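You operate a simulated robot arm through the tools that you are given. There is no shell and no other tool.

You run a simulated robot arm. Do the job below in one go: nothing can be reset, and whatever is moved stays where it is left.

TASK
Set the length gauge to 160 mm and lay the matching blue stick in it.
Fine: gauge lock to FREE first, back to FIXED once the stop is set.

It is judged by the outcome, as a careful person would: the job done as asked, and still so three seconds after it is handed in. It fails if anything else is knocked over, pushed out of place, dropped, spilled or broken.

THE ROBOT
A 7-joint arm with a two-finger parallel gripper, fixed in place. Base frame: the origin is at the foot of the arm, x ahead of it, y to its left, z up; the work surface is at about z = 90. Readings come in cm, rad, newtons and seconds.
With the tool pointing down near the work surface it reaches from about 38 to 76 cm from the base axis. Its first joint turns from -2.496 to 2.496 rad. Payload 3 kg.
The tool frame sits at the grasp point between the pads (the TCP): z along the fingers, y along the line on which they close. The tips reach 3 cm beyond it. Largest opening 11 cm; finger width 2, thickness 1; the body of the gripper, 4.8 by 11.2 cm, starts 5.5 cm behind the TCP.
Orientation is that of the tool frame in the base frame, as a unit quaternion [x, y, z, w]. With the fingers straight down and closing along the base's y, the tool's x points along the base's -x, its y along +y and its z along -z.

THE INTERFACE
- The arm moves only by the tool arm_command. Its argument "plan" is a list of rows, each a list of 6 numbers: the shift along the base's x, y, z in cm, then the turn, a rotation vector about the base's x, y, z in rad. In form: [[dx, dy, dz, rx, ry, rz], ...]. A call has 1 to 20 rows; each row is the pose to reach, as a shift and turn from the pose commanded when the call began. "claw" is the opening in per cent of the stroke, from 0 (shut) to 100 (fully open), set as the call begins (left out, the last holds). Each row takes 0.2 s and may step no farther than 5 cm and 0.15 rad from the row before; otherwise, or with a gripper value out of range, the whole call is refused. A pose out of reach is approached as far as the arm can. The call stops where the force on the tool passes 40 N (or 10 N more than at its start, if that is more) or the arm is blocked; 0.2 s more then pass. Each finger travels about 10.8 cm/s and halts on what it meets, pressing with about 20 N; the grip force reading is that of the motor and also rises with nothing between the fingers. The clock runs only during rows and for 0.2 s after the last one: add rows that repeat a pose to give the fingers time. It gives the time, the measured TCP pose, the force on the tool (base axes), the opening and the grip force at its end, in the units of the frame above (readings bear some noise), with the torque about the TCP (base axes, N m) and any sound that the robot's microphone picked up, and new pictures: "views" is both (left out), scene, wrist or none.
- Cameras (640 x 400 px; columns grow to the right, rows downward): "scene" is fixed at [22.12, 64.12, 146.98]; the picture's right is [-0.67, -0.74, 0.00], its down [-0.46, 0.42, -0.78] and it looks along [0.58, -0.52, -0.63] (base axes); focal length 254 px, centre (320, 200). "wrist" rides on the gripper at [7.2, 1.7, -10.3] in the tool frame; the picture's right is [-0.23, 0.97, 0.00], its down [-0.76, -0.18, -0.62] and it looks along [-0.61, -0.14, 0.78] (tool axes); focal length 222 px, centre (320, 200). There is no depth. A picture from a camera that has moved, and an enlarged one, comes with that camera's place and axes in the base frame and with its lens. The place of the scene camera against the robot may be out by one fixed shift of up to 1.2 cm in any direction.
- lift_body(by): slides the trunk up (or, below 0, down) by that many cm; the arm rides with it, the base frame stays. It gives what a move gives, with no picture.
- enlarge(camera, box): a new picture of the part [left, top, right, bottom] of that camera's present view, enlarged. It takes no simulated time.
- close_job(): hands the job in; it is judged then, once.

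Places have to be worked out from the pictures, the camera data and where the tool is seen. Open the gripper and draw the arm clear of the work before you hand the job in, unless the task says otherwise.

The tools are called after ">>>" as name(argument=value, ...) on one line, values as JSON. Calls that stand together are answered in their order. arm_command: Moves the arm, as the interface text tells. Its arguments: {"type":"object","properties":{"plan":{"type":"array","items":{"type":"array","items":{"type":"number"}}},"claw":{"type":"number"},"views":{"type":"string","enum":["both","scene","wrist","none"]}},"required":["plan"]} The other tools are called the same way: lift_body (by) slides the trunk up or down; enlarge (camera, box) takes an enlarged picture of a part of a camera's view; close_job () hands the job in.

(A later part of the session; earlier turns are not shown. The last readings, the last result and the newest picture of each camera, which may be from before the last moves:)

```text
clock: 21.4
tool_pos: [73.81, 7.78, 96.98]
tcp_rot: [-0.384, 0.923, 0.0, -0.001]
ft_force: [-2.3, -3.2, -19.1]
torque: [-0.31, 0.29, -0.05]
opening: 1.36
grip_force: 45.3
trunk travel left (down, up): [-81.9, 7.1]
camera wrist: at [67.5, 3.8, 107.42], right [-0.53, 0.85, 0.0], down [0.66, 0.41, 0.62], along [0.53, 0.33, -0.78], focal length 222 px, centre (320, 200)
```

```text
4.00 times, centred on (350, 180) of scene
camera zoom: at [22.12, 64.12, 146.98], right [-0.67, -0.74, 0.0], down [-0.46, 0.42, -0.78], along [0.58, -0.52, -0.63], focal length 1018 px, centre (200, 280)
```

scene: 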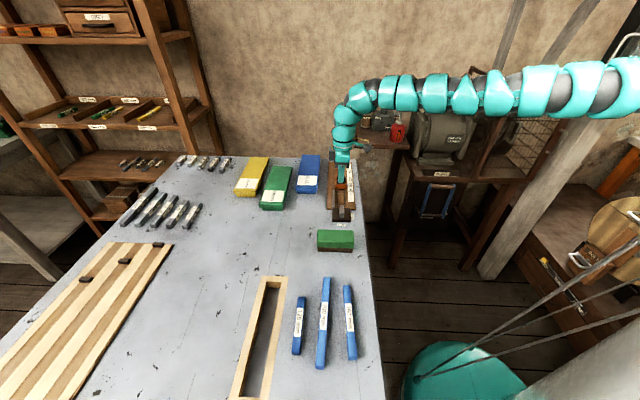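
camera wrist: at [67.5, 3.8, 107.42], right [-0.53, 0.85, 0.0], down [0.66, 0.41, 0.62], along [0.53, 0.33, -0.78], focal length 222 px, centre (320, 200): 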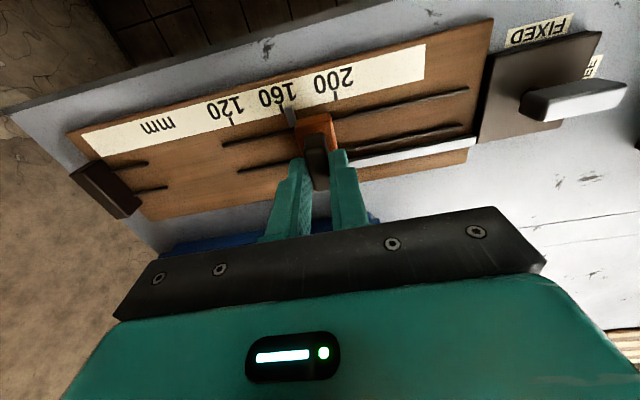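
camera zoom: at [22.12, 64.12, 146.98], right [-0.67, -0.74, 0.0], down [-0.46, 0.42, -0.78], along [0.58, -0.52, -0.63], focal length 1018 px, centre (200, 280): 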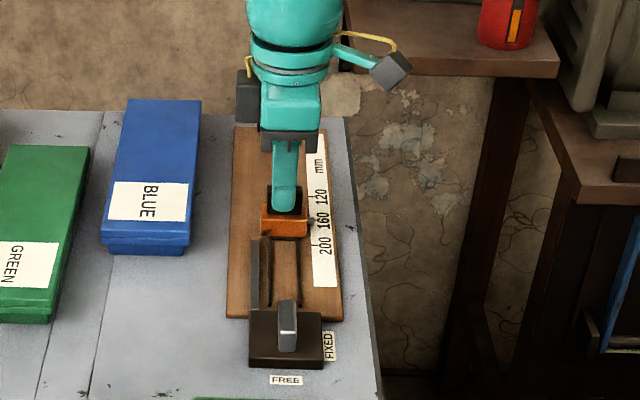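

The pointer is now about 5 mm short of the 160 tick, reading around 165. I slide a little more and drop the commanded height slightly to relieve the 19 N vertical load.

>>> arm_command(plan=[[0.15, -0.15, -0.08, 0, 0, 0], [0.35, -0.35, -0.15, 0, 0, 0], [0.35, -0.35, -0.15, 0, 0, 0], [0.35, -0.35, -0.15, 0, 0, 0]], views="wrist")

>>> enlarge(camera="wrist", box=[240, 70, 340, 140])

```text
clock: 22.4
tool_pos: [74.04, 7.41, 97.19]
tcp_rot: [-0.385, 0.923, 0.0, 0.001]
ft_force: [5.2, 2.9, -12.7]
torque: [-0.73, 0.79, -0.02]
opening: 1.33
grip_force: 44.8
out of reach, approached as far as the arm can: row 2, 3, 4
trunk travel left (down, up): [-81.9, 7.1]
camera wrist: at [67.7, 3.55, 107.41], right [-0.53, 0.85, 0.0], down [0.66, 0.41, 0.62], along [0.53, 0.33, -0.78], focal length 222 px, centre (320, 200)
```

wrist: 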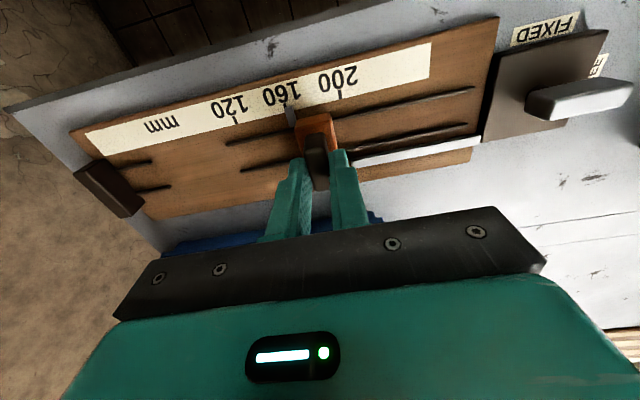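

```text
5.71 times, centred on (290, 105) of wrist
camera zoom: at [67.7, 3.55, 107.41], right [-0.53, 0.85, 0.0], down [0.66, 0.41, 0.62], along [0.53, 0.33, -0.78], focal length 1269 px, centre (491, 743)
```

zoom: 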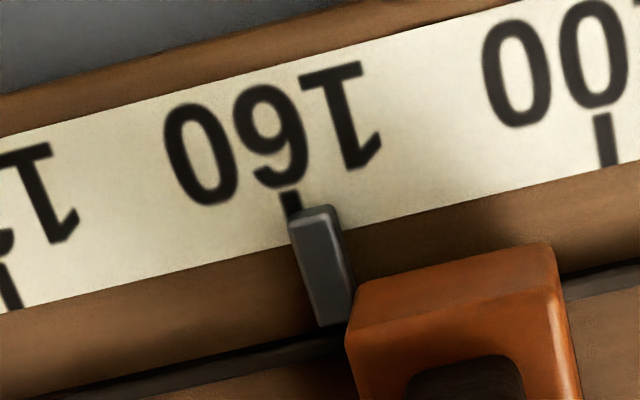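

The arm reports it is at its reach limit with the pointer still about 3 mm short of 160. I release the knob and rise straight up, then draw in, so I can lower the trunk for more reach.

>>> arm_command(plan=[[-0.1, 0.1, 0.1, 0, 0, 0], [-0.1, 0.1, 0.1, 0, 0, 0], [-0.2, 0.2, 3, 0, 0, 0], [-1, 1, 7, 0, 0, 0], [-3, 1.5, 11, 0, 0, 0], [-5, 2, 15, 0, 0, 0], [-5, 2, 18, 0, 0, 0], [-5, 2, 18, 0, 0, 0]], claw=45, views="both")

>>> enlarge(camera="scene", box=[310, 140, 374, 230])

>>> enlarge(camera="wrist", box=[220, 60, 420, 205])

```text
clock: 24.2
tool_pos: [68.93, 9.03, 114.96]
tcp_rot: [-0.383, 0.924, 0.001, -0.001]
ft_force: [-0.5, -0.3, 0.7]
torque: [0.0, 0.06, 0.0]
opening: 4.94
grip_force: 0.1
trunk travel left (down, up): [-81.9, 7.1]
camera wrist: at [62.53, 5.21, 125.2], right [-0.53, 0.85, 0.0], down [0.66, 0.41, 0.62], along [0.53, 0.33, -0.78], focal length 222 px, centre (320, 200)
```

scene: 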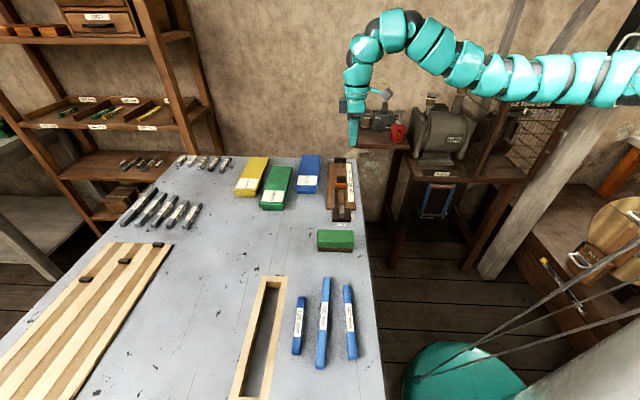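
wrist: 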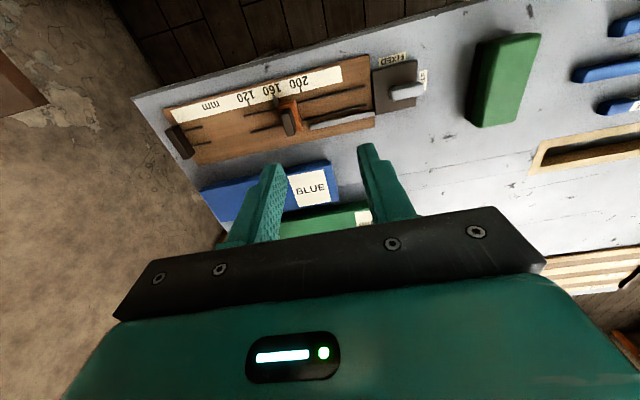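

```text
4.44 times, centred on (342, 185) of scene
camera zoom: at [22.12, 64.12, 146.98], right [-0.67, -0.74, 0.0], down [-0.46, 0.42, -0.78], along [0.58, -0.52, -0.63], focal length 1131 px, centre (222, 267)
```

zoom: 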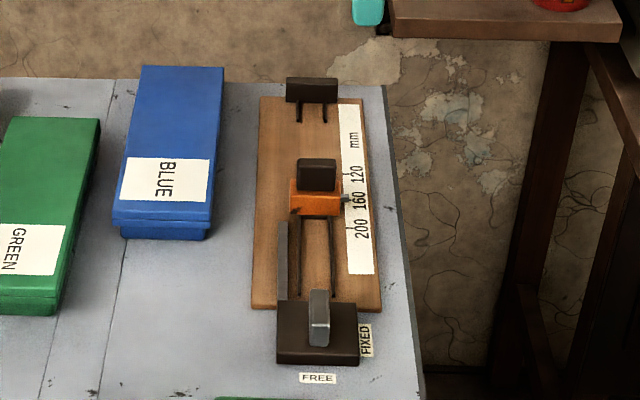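

```text
2.76 times, centred on (320, 132) of wrist
camera zoom: at [62.53, 5.21, 125.2], right [-0.53, 0.85, 0.0], down [0.66, 0.41, 0.62], along [0.53, 0.33, -0.78], focal length 613 px, centre (320, 386)
```

zoom: 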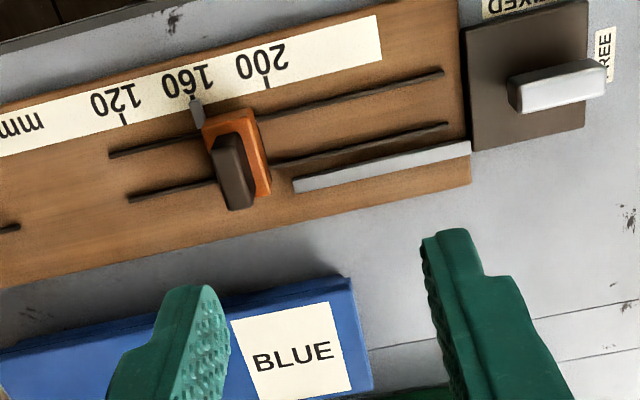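

The pointer sits about 2–3 mm short of the 160 tick, and everything else is undisturbed. I lower the trunk 12 cm to bring the shoulder nearer wrist height and gain reach. That takes the TCP to about z=103, still clear of the gauge.

>>> lift_body(by=-12)

```text
clock: 25.7
tool_pos: [69.01, 9.26, 102.85]
tcp_rot: [-0.383, 0.924, 0.0, -0.001]
ft_force: [-0.2, 0.3, -0.3]
torque: [0.0, 0.01, 0.01]
opening: 4.95
grip_force: 0.0
trunk travel left (down, up): [-69.9, 19.1]
```

Trunk lowered and the TCP is at z=102.9. I move back above the knob at about (74.05,7.4) and look at the pointer and tick.

>>> arm_command(plan=[[2.5, -0.9, 0, 0, 0, 0], [4.95, -1.86, 0, 0, 0, 0], [4.95, -1.86, -1, 0, 0, 0], [4.95, -1.86, -1, 0, 0, 0]], claw=45, views="wrist")

>>> enlarge(camera="wrist", box=[220, 60, 420, 205])

>>> enlarge(camera="wrist", box=[250, 70, 350, 140])

```text
clock: 26.7
tool_pos: [73.86, 7.55, 102.05]
tcp_rot: [-0.384, 0.923, 0.0, 0.0]
ft_force: [0.4, 0.2, 0.4]
torque: [-0.03, -0.03, -0.01]
opening: 4.97
grip_force: 0.1
trunk travel left (down, up): [-69.9, 19.1]
camera wrist: at [67.35, 3.63, 112.22], right [-0.53, 0.85, 0.0], down [0.66, 0.41, 0.62], along [0.53, 0.33, -0.78], focal length 222 px, centre (320, 200)
```

wrist: 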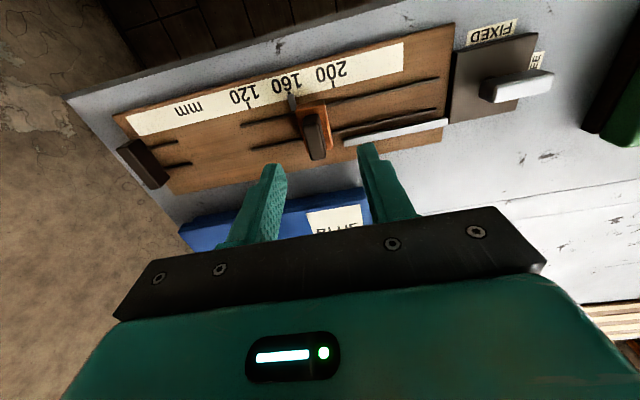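

```text
2.76 times, centred on (320, 132) of wrist
camera zoom: at [67.35, 3.63, 112.22], right [-0.53, 0.85, 0.0], down [0.66, 0.41, 0.62], along [0.53, 0.33, -0.78], focal length 613 px, centre (320, 386)
```

zoom: 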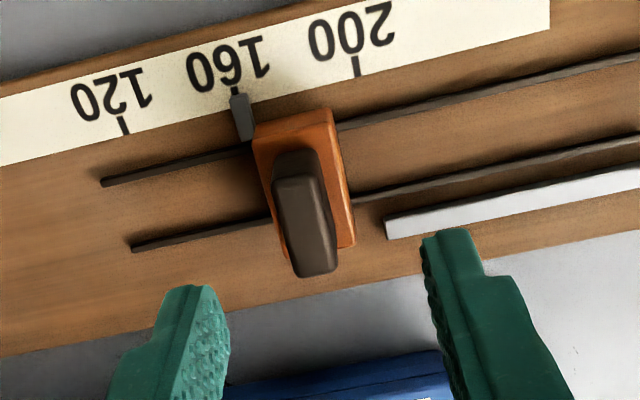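

```text
5.71 times, centred on (300, 105) of wrist
camera zoom: at [67.35, 3.63, 112.22], right [-0.53, 0.85, 0.0], down [0.66, 0.41, 0.62], along [0.53, 0.33, -0.78], focal length 1269 px, centre (434, 743)
```

zoom: 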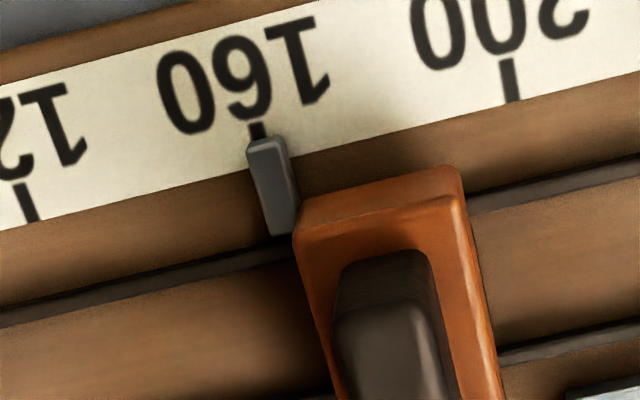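

The pointer centre appears about 2 mm short of the 160 tick. I enlarge the far end to check where zero falls against the far stop.

>>> enlarge(camera="wrist", box=[100, 70, 340, 200])

```text
2.67 times, centred on (220, 135) of wrist
camera zoom: at [67.35, 3.63, 112.22], right [-0.53, 0.85, 0.0], down [0.66, 0.41, 0.62], along [0.53, 0.33, -0.78], focal length 592 px, centre (587, 373)
```

zoom: 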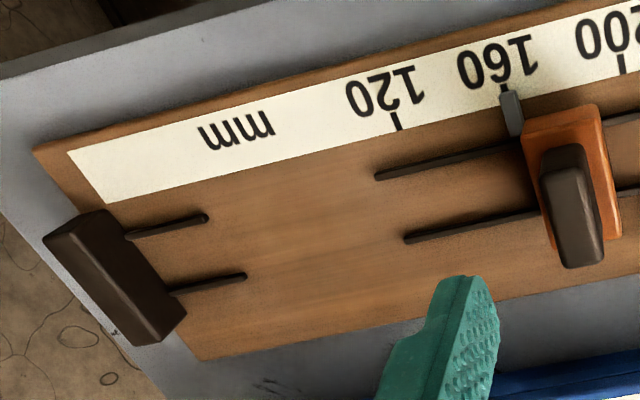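

The ticks extrapolate to zero at the far stop's face, so the scale is true. I centre over the knob, lower and grip it again for the last small adjustment.

>>> arm_command(plan=[[0.2, -0.2, -2.5, 0, 0, 0], [0.2, -0.2, -4.85, 0, 0, 0], [0.2, -0.2, -4.85, 0, 0, 0]], claw=45, views="none")

>>> arm_command(plan=[[0, 0, 0, 0, 0, 0], [0, 0, 0, 0, 0, 0], [0, 0, 0, 0, 0, 0]], claw=0, views="wrist")

>>> enlarge(camera="wrist", box=[220, 60, 420, 205])

>>> enlarge(camera="wrist", box=[250, 70, 350, 140])

```text
clock: 27.5
tool_pos: [74.06, 7.27, 97.11]
tcp_rot: [-0.383, 0.924, 0.001, 0.001]
ft_force: [0.2, -0.1, -0.8]
torque: [0.01, 0.05, 0.02]
opening: 4.96
grip_force: 0.1
trunk travel left (down, up): [-69.9, 19.1]
```

```text
clock: 28.3
tool_pos: [74.0, 7.19, 97.07]
tcp_rot: [-0.383, 0.924, 0.0, -0.001]
ft_force: [1.8, -1.5, -0.4]
torque: [-0.1, 0.02, -0.1]
opening: 1.37
grip_force: 44.5
trunk travel left (down, up): [-69.9, 19.1]
camera wrist: at [67.59, 3.34, 107.35], right [-0.53, 0.85, 0.0], down [0.66, 0.41, 0.62], along [0.53, 0.33, -0.78], focal length 222 px, centre (320, 200)
```

wrist: 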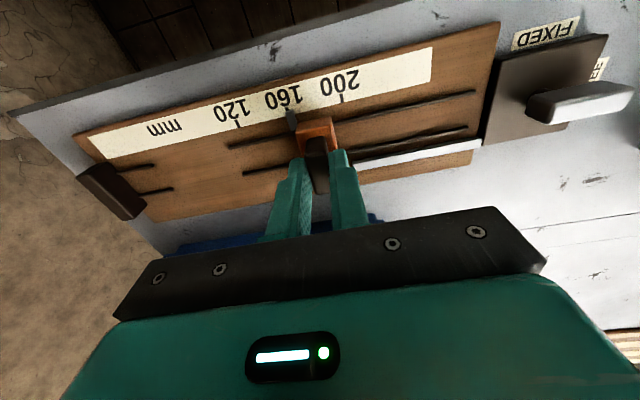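

```text
2.76 times, centred on (320, 132) of wrist
camera zoom: at [67.59, 3.34, 107.35], right [-0.53, 0.85, 0.0], down [0.66, 0.41, 0.62], along [0.53, 0.33, -0.78], focal length 613 px, centre (320, 386)
```

zoom: 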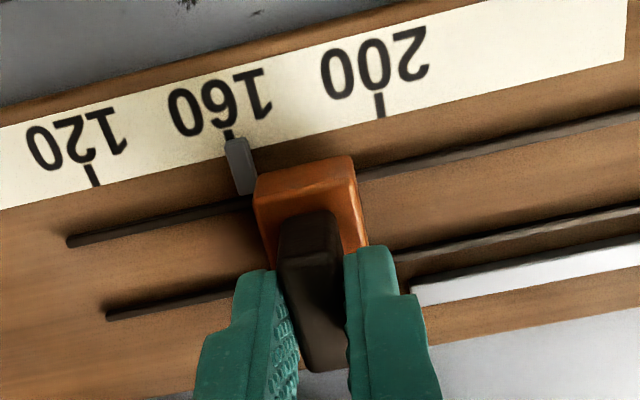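

```text
5.71 times, centred on (300, 105) of wrist
camera zoom: at [67.59, 3.34, 107.35], right [-0.53, 0.85, 0.0], down [0.66, 0.41, 0.62], along [0.53, 0.33, -0.78], focal length 1269 px, centre (434, 743)
```

zoom: 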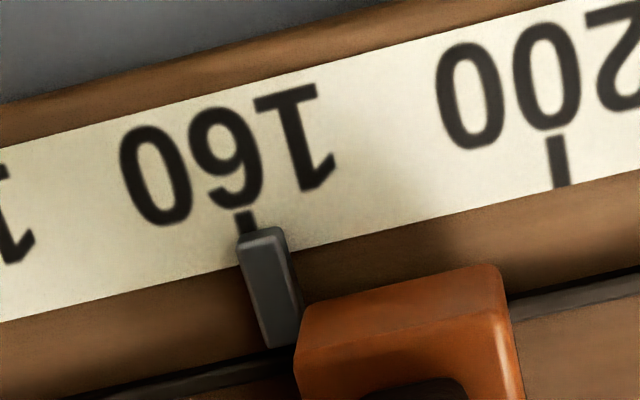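

The pointer still reads about 162.5. I slide the last 2.5 mm or so along the gauge and look again.

>>> arm_command(plan=[[0.1, -0.1, 0, 0, 0, 0], [0.18, -0.18, 0, 0, 0, 0], [0.18, -0.18, 0, 0, 0, 0], [0.18, -0.18, 0, 0, 0, 0]], views="wrist")

>>> enlarge(camera="wrist", box=[250, 70, 350, 140])

```text
clock: 29.3
tool_pos: [74.19, 7.02, 97.11]
tcp_rot: [-0.383, 0.924, 0.0, 0.001]
ft_force: [-1.6, 2.7, 2.5]
torque: [-0.33, 0.41, -0.06]
opening: 1.38
grip_force: 45.0
trunk travel left (down, up): [-69.9, 19.1]
camera wrist: at [67.72, 3.21, 107.35], right [-0.53, 0.85, 0.0], down [0.66, 0.41, 0.62], along [0.53, 0.33, -0.78], focal length 222 px, centre (320, 200)
```

wrist: 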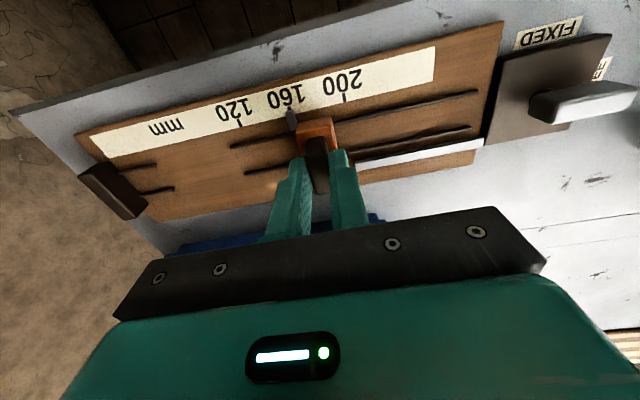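

```text
5.71 times, centred on (300, 105) of wrist
camera zoom: at [67.72, 3.21, 107.35], right [-0.53, 0.85, 0.0], down [0.66, 0.41, 0.62], along [0.53, 0.33, -0.78], focal length 1269 px, centre (434, 743)
```

zoom: 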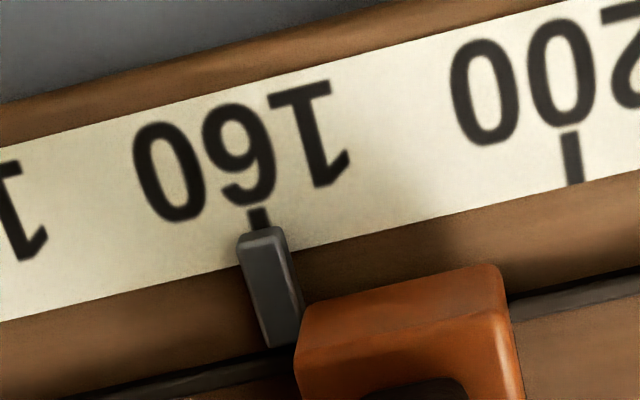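

It is now about 1 mm short of the tick. I release, lift and move the camera so the pointer lies straight below the image centre column, to read it without parallax.

>>> arm_command(plan=[[0, 0, 0, 0, 0, 0], [0, 0, 0, 0, 0, 0], [0, 0, 3, 0, 0, 0], [0, 0, 5, 0, 0, 0], [0.8, -0.8, 5, 0, 0, 0], [1.5, -1.5, 5, 0, 0, 0], [1.5, -1.5, 5, 0, 0, 0]], claw=45, views="wrist")

>>> enlarge(camera="wrist", box=[270, 60, 370, 130])

```text
clock: 30.9
tool_pos: [75.67, 5.44, 102.11]
tcp_rot: [-0.384, 0.923, 0.0, -0.001]
ft_force: [1.5, -0.4, 1.2]
torque: [-0.01, 0.0, 0.0]
opening: 4.93
grip_force: 0.0
trunk travel left (down, up): [-69.9, 19.1]
camera wrist: at [69.28, 1.64, 112.33], right [-0.53, 0.85, 0.0], down [0.66, 0.41, 0.62], along [0.53, 0.33, -0.78], focal length 222 px, centre (320, 200)
```

wrist: 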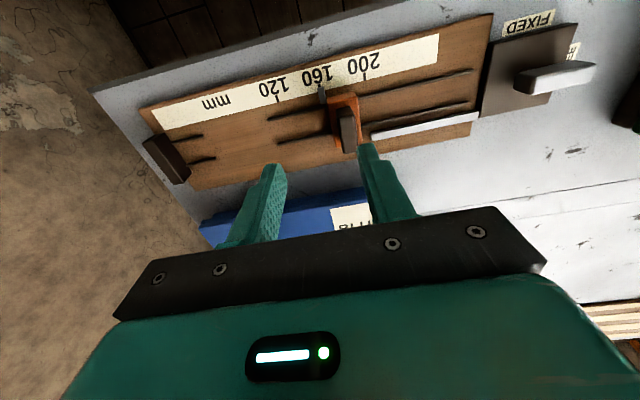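

```text
5.71 times, centred on (320, 95) of wrist
camera zoom: at [69.28, 1.64, 112.33], right [-0.53, 0.85, 0.0], down [0.66, 0.41, 0.62], along [0.53, 0.33, -0.78], focal length 1269 px, centre (320, 800)
```

zoom: 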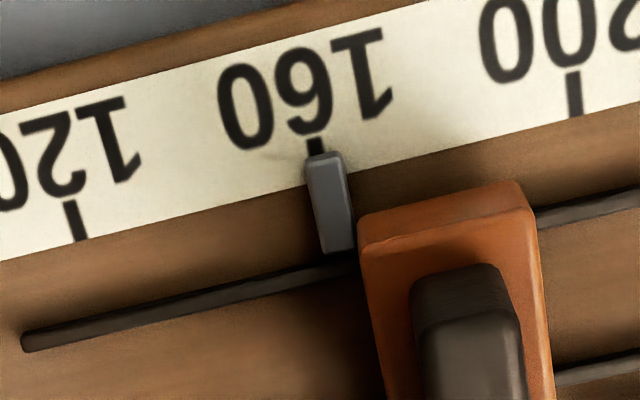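

With parallax removed, the pointer reads about 161.3, so it needs roughly 1.3 mm more. I go back down at the same spot and grip the knob again for one fine nudge.

>>> arm_command(plan=[[-0.75, 0.75, 0, 0, 0, 0], [-1.5, 1.5, 0, 0, 0, 0], [-1.5, 1.5, -2.5, 0, 0, 0], [-1.5, 1.5, -5, 0, 0, 0], [-1.5, 1.5, -5, 0, 0, 0]], claw=45, views="none")

>>> arm_command(plan=[[0, 0, 0, 0, 0, 0], [0, 0, 0, 0, 0, 0], [0, 0, 0, 0, 0, 0], [0.08, -0.08, 0, 0, 0, 0], [0.15, -0.15, 0, 0, 0, 0], [0.15, -0.15, 0, 0, 0, 0]], claw=0, views="wrist")

>>> enlarge(camera="wrist", box=[250, 70, 350, 140])

```text
clock: 32.1
tool_pos: [74.21, 6.88, 97.08]
tcp_rot: [-0.384, 0.924, 0.0, 0.0]
ft_force: [0.4, 0.4, -0.2]
torque: [-0.03, -0.03, -0.03]
opening: 4.96
grip_force: 0.0
trunk travel left (down, up): [-69.9, 19.1]
```

```text
clock: 33.5
tool_pos: [74.38, 6.72, 97.01]
tcp_rot: [-0.383, 0.924, -0.001, -0.001]
ft_force: [-1.5, -2.5, -5.4]
torque: [0.44, -0.47, -0.05]
opening: 1.35
grip_force: 44.8
trunk travel left (down, up): [-69.9, 19.1]
camera wrist: at [67.96, 2.88, 107.35], right [-0.53, 0.85, 0.0], down [0.66, 0.41, 0.62], along [0.53, 0.33, -0.78], focal length 222 px, centre (320, 200)
```

wrist: 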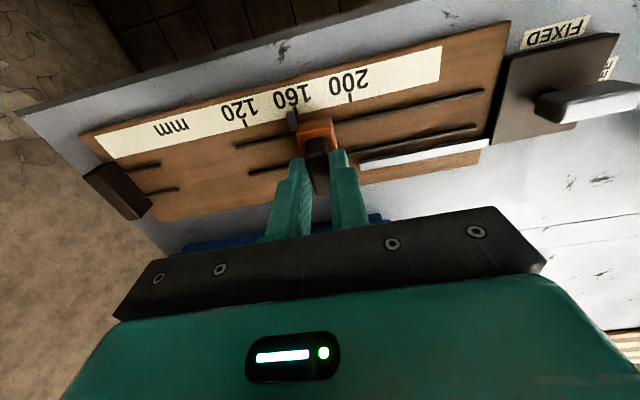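

```text
5.71 times, centred on (300, 105) of wrist
camera zoom: at [67.96, 2.88, 107.35], right [-0.53, 0.85, 0.0], down [0.66, 0.41, 0.62], along [0.53, 0.33, -0.78], focal length 1269 px, centre (434, 743)
```

zoom: 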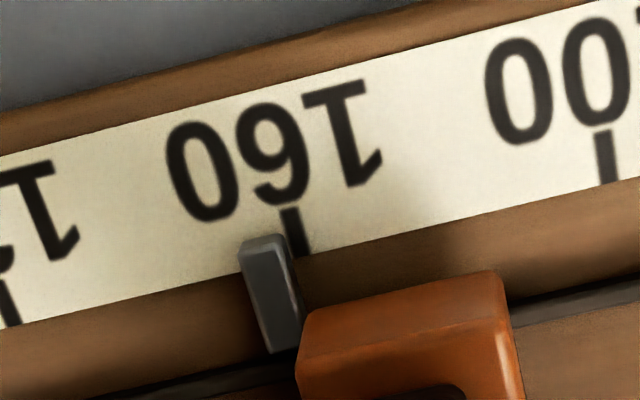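

That overshot: the pointer now reads about 157.5. I pull the slider back about 2.5 mm, allowing a little extra for friction.

>>> arm_command(plan=[[-0.1, 0.1, 0, 0, 0, 0], [-0.21, 0.21, 0, 0, 0, 0], [-0.21, 0.21, 0, 0, 0, 0], [-0.21, 0.21, 0, 0, 0, 0]], views="wrist")

>>> enlarge(camera="wrist", box=[250, 70, 350, 140])

```text
clock: 34.5
tool_pos: [74.1, 7.0, 97.07]
tcp_rot: [-0.383, 0.924, 0.0, -0.001]
ft_force: [-7.2, -4.0, -6.5]
torque: [-0.39, 0.45, -0.11]
opening: 1.38
grip_force: 44.6
trunk travel left (down, up): [-69.9, 19.1]
camera wrist: at [67.7, 3.13, 107.35], right [-0.53, 0.85, 0.0], down [0.66, 0.41, 0.62], along [0.53, 0.33, -0.78], focal length 222 px, centre (320, 200)
```

wrist: 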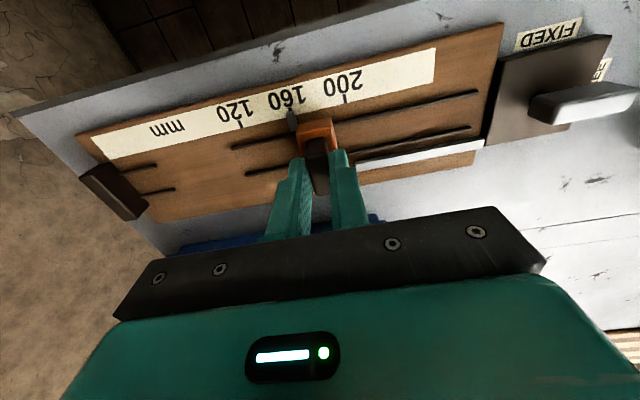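

```text
5.71 times, centred on (300, 105) of wrist
camera zoom: at [67.7, 3.13, 107.35], right [-0.53, 0.85, 0.0], down [0.66, 0.41, 0.62], along [0.53, 0.33, -0.78], focal length 1269 px, centre (434, 743)
```

zoom: 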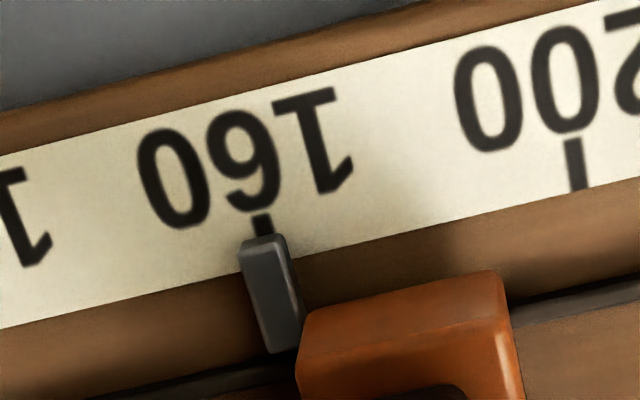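

It now reads about 161. One more small forward nudge of under 1 mm should centre it.

>>> arm_command(plan=[[0.03, -0.03, 0, 0, 0, 0], [0.06, -0.06, 0, 0, 0, 0], [0.06, -0.06, 0, 0, 0, 0], [0.06, -0.06, 0, 0, 0, 0]], views="wrist")

>>> enlarge(camera="wrist", box=[250, 70, 350, 140])

```text
clock: 35.5
tool_pos: [74.19, 6.88, 97.0]
tcp_rot: [-0.383, 0.924, 0.0, 0.001]
ft_force: [-7.6, -4.9, -8.4]
torque: [-0.43, 0.45, -0.08]
opening: 1.34
grip_force: 44.6
trunk travel left (down, up): [-69.9, 19.1]
camera wrist: at [67.75, 3.07, 107.34], right [-0.53, 0.85, 0.0], down [0.66, 0.41, 0.62], along [0.53, 0.33, -0.78], focal length 222 px, centre (320, 200)
```

wrist: 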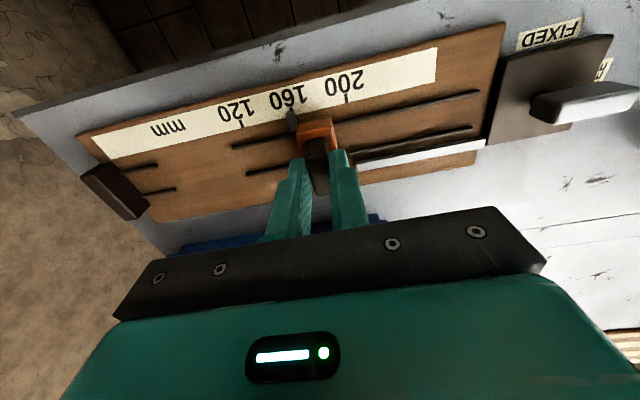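

```text
5.71 times, centred on (300, 105) of wrist
camera zoom: at [67.75, 3.07, 107.34], right [-0.53, 0.85, 0.0], down [0.66, 0.41, 0.62], along [0.53, 0.33, -0.78], focal length 1269 px, centre (434, 743)
```

zoom: 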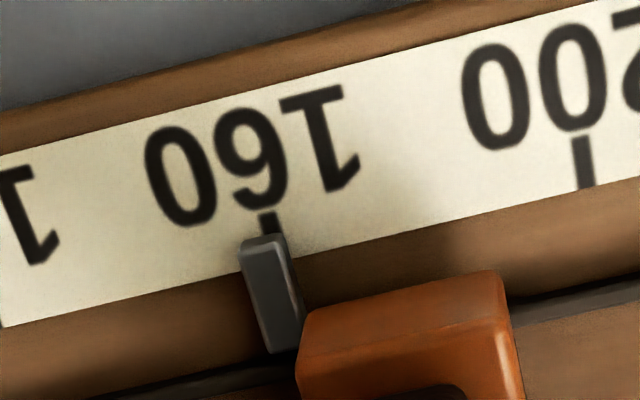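

The corrected pointer position now matches the 160 tick to within about half a millimetre. I release, lift, and check again from the parallax-free viewpoint.

>>> arm_command(plan=[[0, 0, 0, 0, 0, 0], [0, 0, 0, 0, 0, 0], [0, 0, 3, 0, 0, 0], [0, 0, 5, 0, 0, 0], [0.8, -0.8, 5, 0, 0, 0], [1.4, -1.4, 5, 0, 0, 0], [1.4, -1.4, 5, 0, 0, 0]], claw=45, views="wrist")

>>> enlarge(camera="wrist", box=[270, 60, 370, 130])

>>> enlarge(camera="wrist", box=[130, 60, 370, 210])

```text
clock: 37.1
tool_pos: [75.63, 5.59, 102.03]
tcp_rot: [-0.383, 0.924, 0.0, 0.0]
ft_force: [0.3, 0.0, -0.8]
torque: [-0.02, 0.0, -0.01]
opening: 4.96
grip_force: 0.0
trunk travel left (down, up): [-69.9, 19.1]
camera wrist: at [69.21, 1.73, 112.39], right [-0.53, 0.85, 0.0], down [0.66, 0.41, 0.62], along [0.53, 0.33, -0.78], focal length 222 px, centre (320, 200)
```

wrist: 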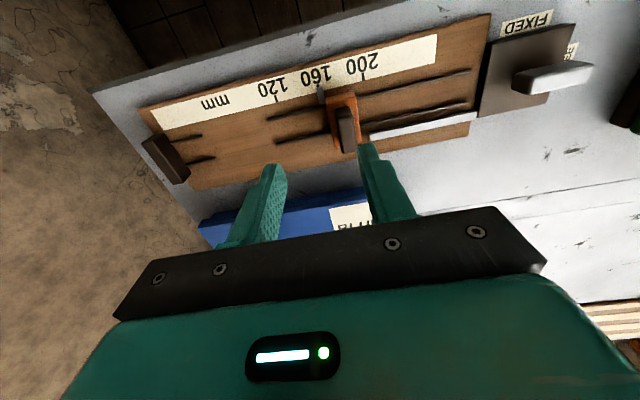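

```text
5.71 times, centred on (320, 95) of wrist
camera zoom: at [69.21, 1.73, 112.39], right [-0.53, 0.85, 0.0], down [0.66, 0.41, 0.62], along [0.53, 0.33, -0.78], focal length 1269 px, centre (320, 800)
```

zoom: 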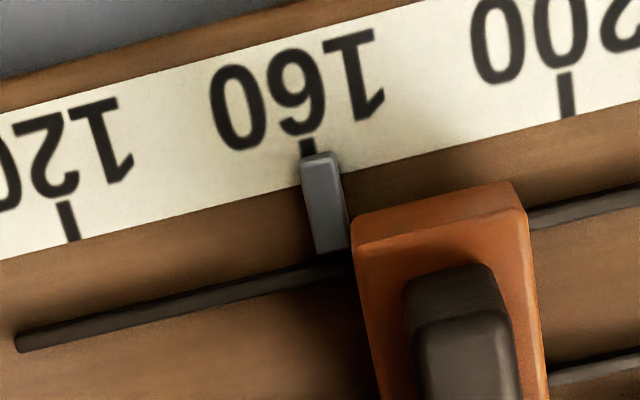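

```text
2.67 times, centred on (250, 135) of wrist
camera zoom: at [69.21, 1.73, 112.39], right [-0.53, 0.85, 0.0], down [0.66, 0.41, 0.62], along [0.53, 0.33, -0.78], focal length 592 px, centre (507, 373)
```

zoom: 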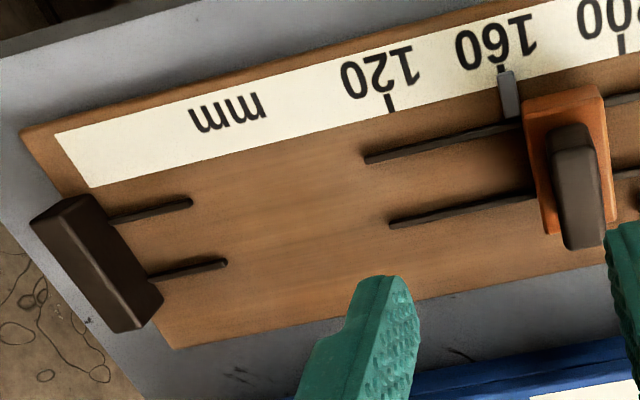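

The released reading looks slightly different from the gripped one, so I enlarge further to measure the pointer edges against the tick.

>>> enlarge(camera="wrist", box=[300, 70, 345, 105])

>>> enlarge(camera="scene", box=[325, 165, 357, 195])

```text
11.43 times, centred on (322, 88) of wrist
camera zoom: at [69.21, 1.73, 112.39], right [-0.53, 0.85, 0.0], down [0.66, 0.41, 0.62], along [0.53, 0.33, -0.78], focal length 2538 px, centre (291, 1486)
```

zoom: 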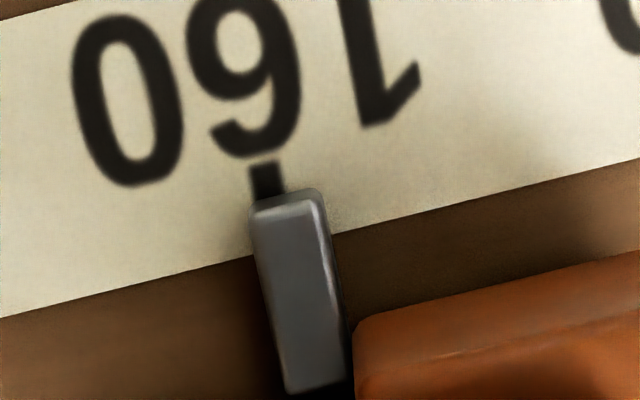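

```text
13.33 times, centred on (341, 180) of scene
camera zoom: at [22.12, 64.12, 146.98], right [-0.67, -0.74, 0.0], down [-0.46, 0.42, -0.78], along [0.58, -0.52, -0.63], focal length 3392 px, centre (40, 467)
```

zoom: 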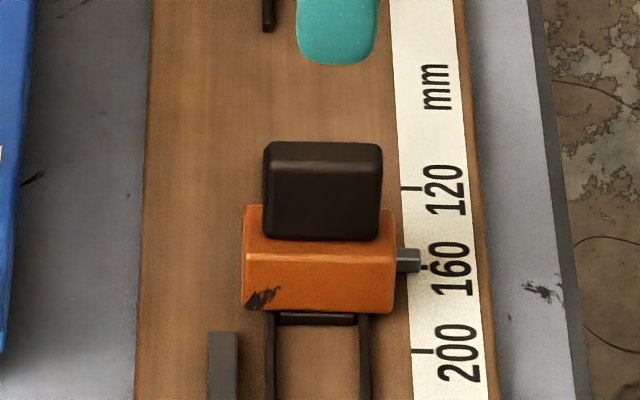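

The parallax-free reading is about 161.4, so the slider crept back a little when the grip opened. This time I push from behind with one finger and a wide, fixed opening. Backing off then cannot drag the slider.

>>> arm_command(plan=[[-0.45, 0.45, 0, 0, 0, 0], [-0.93, 0.93, 0, 0, 0, 0], [-0.93, 0.93, -2.5, 0, 0, 0], [-0.93, 0.93, -4.9, 0, 0, 0], [-0.93, 0.93, -4.9, 0, 0, 0]], claw=30, views="wrist")

>>> enlarge(camera="wrist", box=[250, 70, 380, 200])

```text
clock: 38.1
tool_pos: [75.13, 6.23, 98.66]
tcp_rot: [-0.383, 0.924, -0.002, 0.007]
ft_force: [-6.8, -3.4, 20.8]
torque: [-0.01, 0.78, 0.16]
opening: 3.39
grip_force: 1.5
trunk travel left (down, up): [-69.9, 19.1]
stopped in row 4: the force on the tool passed its limit at 48 N (the readings are from after the stop); the commanded pose is now the measured one
camera wrist: at [68.53, 2.42, 108.83], right [-0.53, 0.85, -0.01], down [0.66, 0.41, 0.63], along [0.54, 0.33, -0.77], focal length 222 px, centre (320, 200)
```

wrist: 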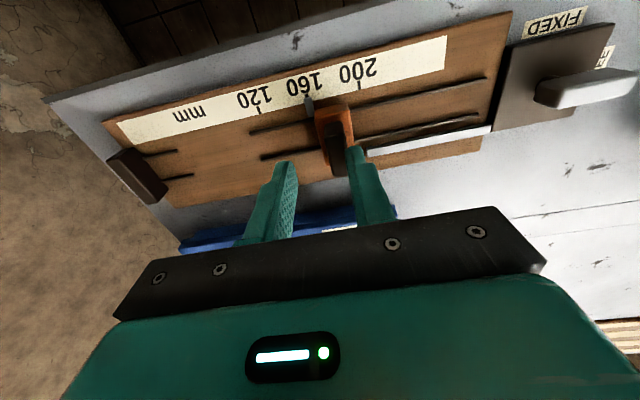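

```text
3.08 times, centred on (315, 135) of wrist
camera zoom: at [68.53, 2.42, 108.83], right [-0.53, 0.85, -0.01], down [0.66, 0.41, 0.63], along [0.54, 0.33, -0.77], focal length 684 px, centre (335, 400)
```

zoom: 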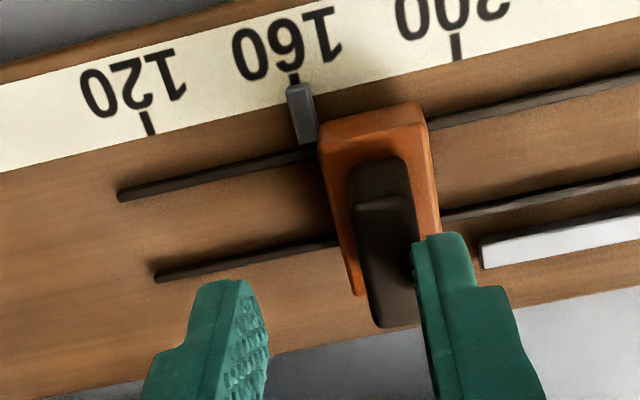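

The rear finger landed on top of the knob and the move stopped; nothing appears displaced. I lift, correct the slight tilt, and shift back about 6 mm so the finger sits behind the knob before going down again.

>>> arm_command(plan=[[0, 0, 1.2, 0, 0, 0], [0, 0, 2.6, -0.002, 0.0146, 0], [-0.42, 0.42, 2.6, -0.002, 0.0146, 0], [-0.42, 0.42, 2.6, -0.002, 0.0146, 0]], claw=30, views="wrist")

>>> enlarge(camera="wrist", box=[250, 70, 380, 200])

```text
clock: 39.1
tool_pos: [74.62, 6.87, 101.05]
tcp_rot: [-0.383, 0.924, 0.001, -0.002]
ft_force: [0.9, 0.3, 1.0]
torque: [0.01, -0.01, -0.01]
opening: 3.33
grip_force: 0.1
trunk travel left (down, up): [-69.9, 19.1]
camera wrist: at [68.25, 2.98, 111.37], right [-0.53, 0.85, 0.0], down [0.67, 0.41, 0.62], along [0.52, 0.33, -0.78], focal length 222 px, centre (320, 200)
```

wrist: 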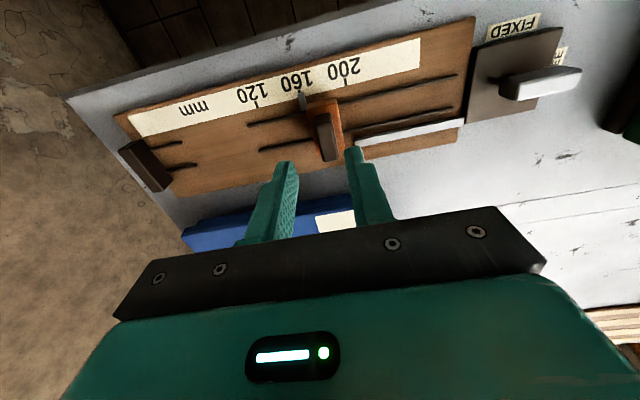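

```text
3.08 times, centred on (315, 135) of wrist
camera zoom: at [68.25, 2.98, 111.37], right [-0.53, 0.85, 0.0], down [0.67, 0.41, 0.62], along [0.52, 0.33, -0.78], focal length 684 px, centre (335, 400)
```

zoom: 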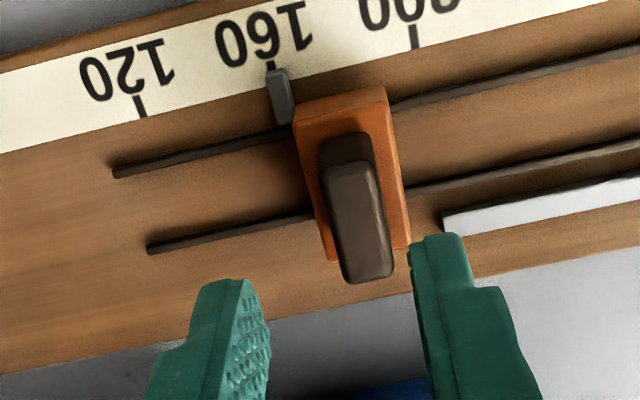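

The finger is now about 4 mm behind the knob. I lower beside it and advance gently until just before contact.

>>> arm_command(plan=[[0, 0, -1.5, 0, 0, 0], [0, 0, -3, 0, 0, 0], [0, 0, -3.85, 0, 0, 0], [0.15, -0.15, -3.85, 0, 0, 0], [0.3, -0.3, -3.85, 0, 0, 0], [0.3, -0.3, -3.85, 0, 0, 0]], claw=30, views="wrist")

>>> enlarge(camera="wrist", box=[250, 70, 380, 200])

>>> enlarge(camera="wrist", box=[260, 70, 360, 140])

```text
clock: 40.5
tool_pos: [74.9, 6.61, 97.26]
tcp_rot: [-0.383, 0.924, 0.001, -0.002]
ft_force: [-1.8, 1.5, 0.2]
torque: [0.02, 0.01, -0.02]
opening: 3.37
grip_force: 0.8
trunk travel left (down, up): [-69.9, 19.1]
camera wrist: at [68.54, 2.67, 107.51], right [-0.53, 0.85, 0.0], down [0.67, 0.41, 0.62], along [0.52, 0.33, -0.79], focal length 222 px, centre (320, 200)
```

wrist: 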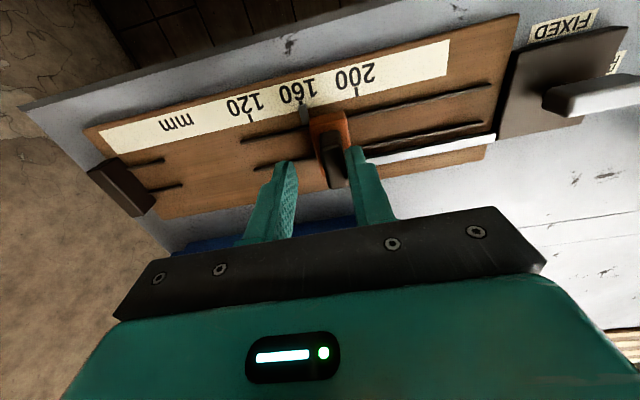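

```text
3.08 times, centred on (315, 135) of wrist
camera zoom: at [68.54, 2.67, 107.51], right [-0.53, 0.85, 0.0], down [0.67, 0.41, 0.62], along [0.52, 0.33, -0.79], focal length 684 px, centre (335, 400)
```

zoom: 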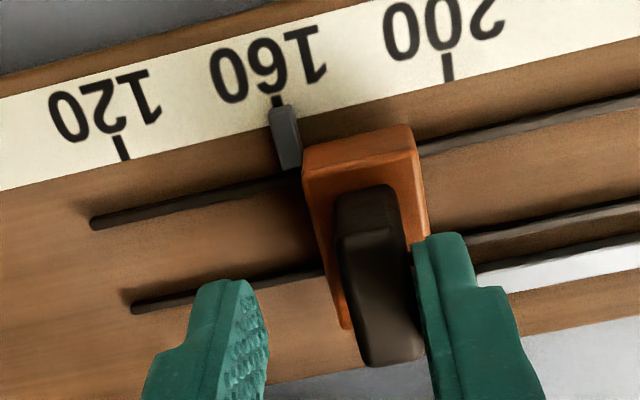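

```text
5.71 times, centred on (310, 105) of wrist
camera zoom: at [68.54, 2.67, 107.51], right [-0.53, 0.85, 0.0], down [0.67, 0.41, 0.62], along [0.52, 0.33, -0.79], focal length 1269 px, centre (377, 743)
```

zoom: 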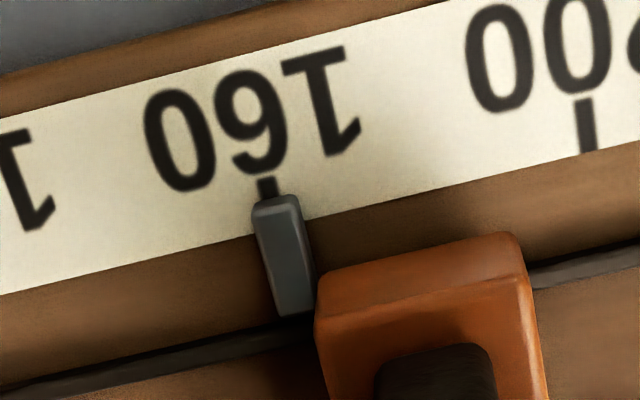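

The finger is touching the knob with about 2.3 N. The pointer reads about 161.2, so I push about 1.3 mm further.

>>> arm_command(plan=[[0.05, -0.05, 0, 0, 0, 0], [0.1, -0.1, 0, 0, 0, 0], [0.1, -0.1, 0, 0, 0, 0]], views="wrist")

>>> enlarge(camera="wrist", box=[260, 70, 360, 140])

```text
clock: 41.3
tool_pos: [75.11, 6.48, 97.05]
tcp_rot: [-0.383, 0.924, 0.001, -0.002]
ft_force: [-2.0, 2.1, 0.4]
torque: [0.06, 0.0, 0.0]
opening: 3.44
grip_force: 1.2
trunk travel left (down, up): [-69.9, 19.1]
camera wrist: at [68.65, 2.61, 107.51], right [-0.53, 0.85, 0.0], down [0.67, 0.41, 0.62], along [0.52, 0.33, -0.78], focal length 222 px, centre (320, 200)
```

wrist: 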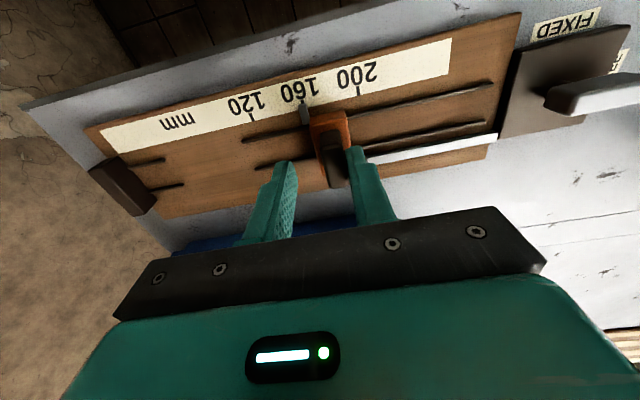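

```text
5.71 times, centred on (310, 105) of wrist
camera zoom: at [68.65, 2.61, 107.51], right [-0.53, 0.85, 0.0], down [0.67, 0.41, 0.62], along [0.52, 0.33, -0.78], focal length 1269 px, centre (377, 743)
```

zoom: 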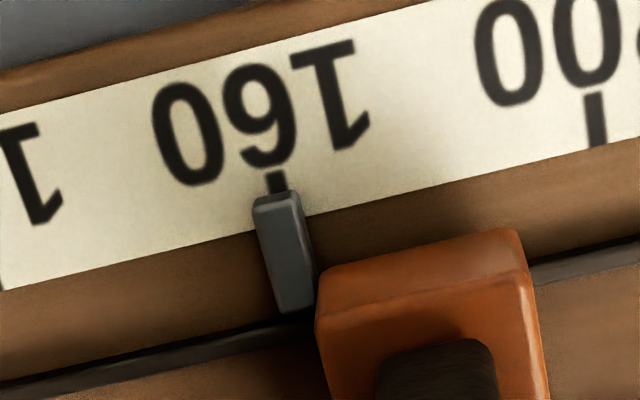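

The pointer centre now coincides with the 160 tick. I back off away from the knob, lift, and verify from above.

>>> arm_command(plan=[[-0.15, 0.15, 0, 0, 0, 0], [-0.3, 0.3, 0, 0, 0, 0], [-0.3, 0.3, 2.5, 0, 0, 0], [-0.3, 0.3, 5, 0, 0, 0], [0.4, -0.4, 5, 0, 0, 0], [0.4, -0.4, 5, 0, 0, 0]], views="wrist")

>>> enlarge(camera="wrist", box=[300, 70, 345, 105])

>>> enlarge(camera="wrist", box=[270, 60, 370, 130])

```text
clock: 42.7
tool_pos: [75.45, 6.06, 102.16]
tcp_rot: [-0.384, 0.923, 0.001, -0.003]
ft_force: [0.2, -0.5, -0.4]
torque: [-0.01, -0.04, 0.0]
opening: 3.27
grip_force: 0.1
trunk travel left (down, up): [-69.9, 19.1]
camera wrist: at [69.07, 2.17, 112.47], right [-0.53, 0.85, 0.0], down [0.67, 0.41, 0.62], along [0.52, 0.33, -0.79], focal length 222 px, centre (320, 200)
```

wrist: 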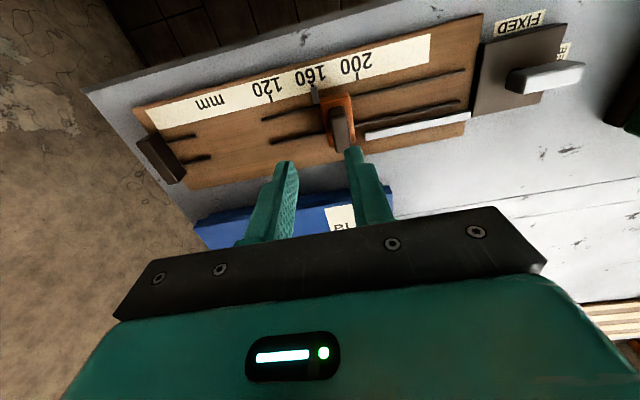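

```text
11.43 times, centred on (322, 88) of wrist
camera zoom: at [69.07, 2.17, 112.47], right [-0.53, 0.85, 0.0], down [0.67, 0.41, 0.62], along [0.52, 0.33, -0.79], focal length 2538 px, centre (291, 1486)
```

zoom: 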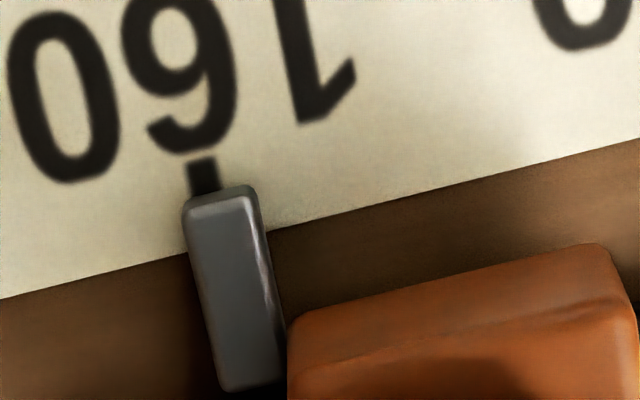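

```text
5.71 times, centred on (320, 95) of wrist
camera zoom: at [69.07, 2.17, 112.47], right [-0.53, 0.85, 0.0], down [0.67, 0.41, 0.62], along [0.52, 0.33, -0.79], focal length 1269 px, centre (320, 800)
```

zoom: 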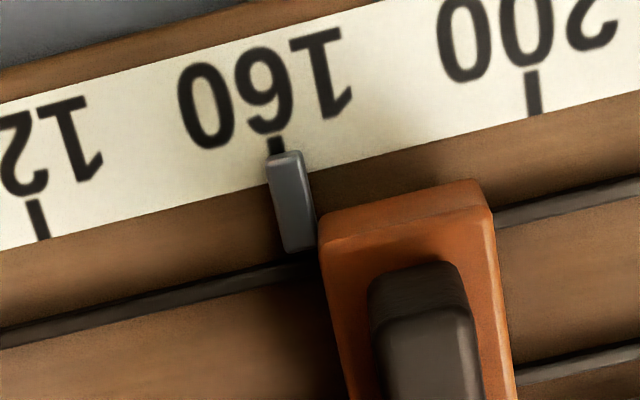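

The high and low views disagree by about 1 mm. I take a fixed scene-camera enlargement of the pointer as an independent reference.

>>> enlarge(camera="scene", box=[325, 165, 357, 195])

>>> enlarge(camera="scene", box=[338, 172, 354, 187])

```text
13.33 times, centred on (341, 180) of scene
camera zoom: at [22.12, 64.12, 146.98], right [-0.67, -0.74, 0.0], down [-0.46, 0.42, -0.78], along [0.58, -0.52, -0.63], focal length 3392 px, centre (40, 467)
```

zoom: 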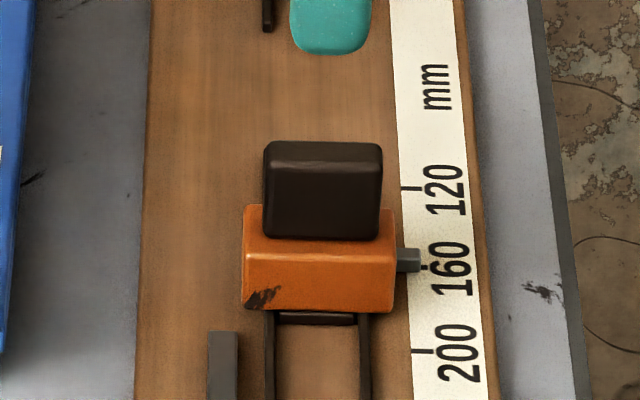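

```text
16.00 times, centred on (346, 180) of scene
camera zoom: at [22.12, 64.12, 146.98], right [-0.67, -0.74, 0.0], down [-0.46, 0.42, -0.78], along [0.58, -0.52, -0.63], focal length 4071 px, centre (-96, 528)
```

zoom: 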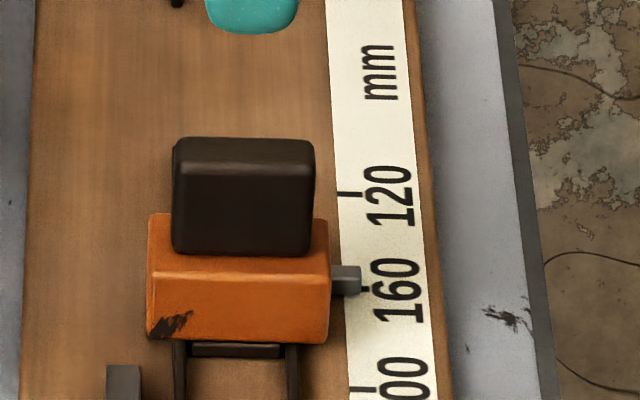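

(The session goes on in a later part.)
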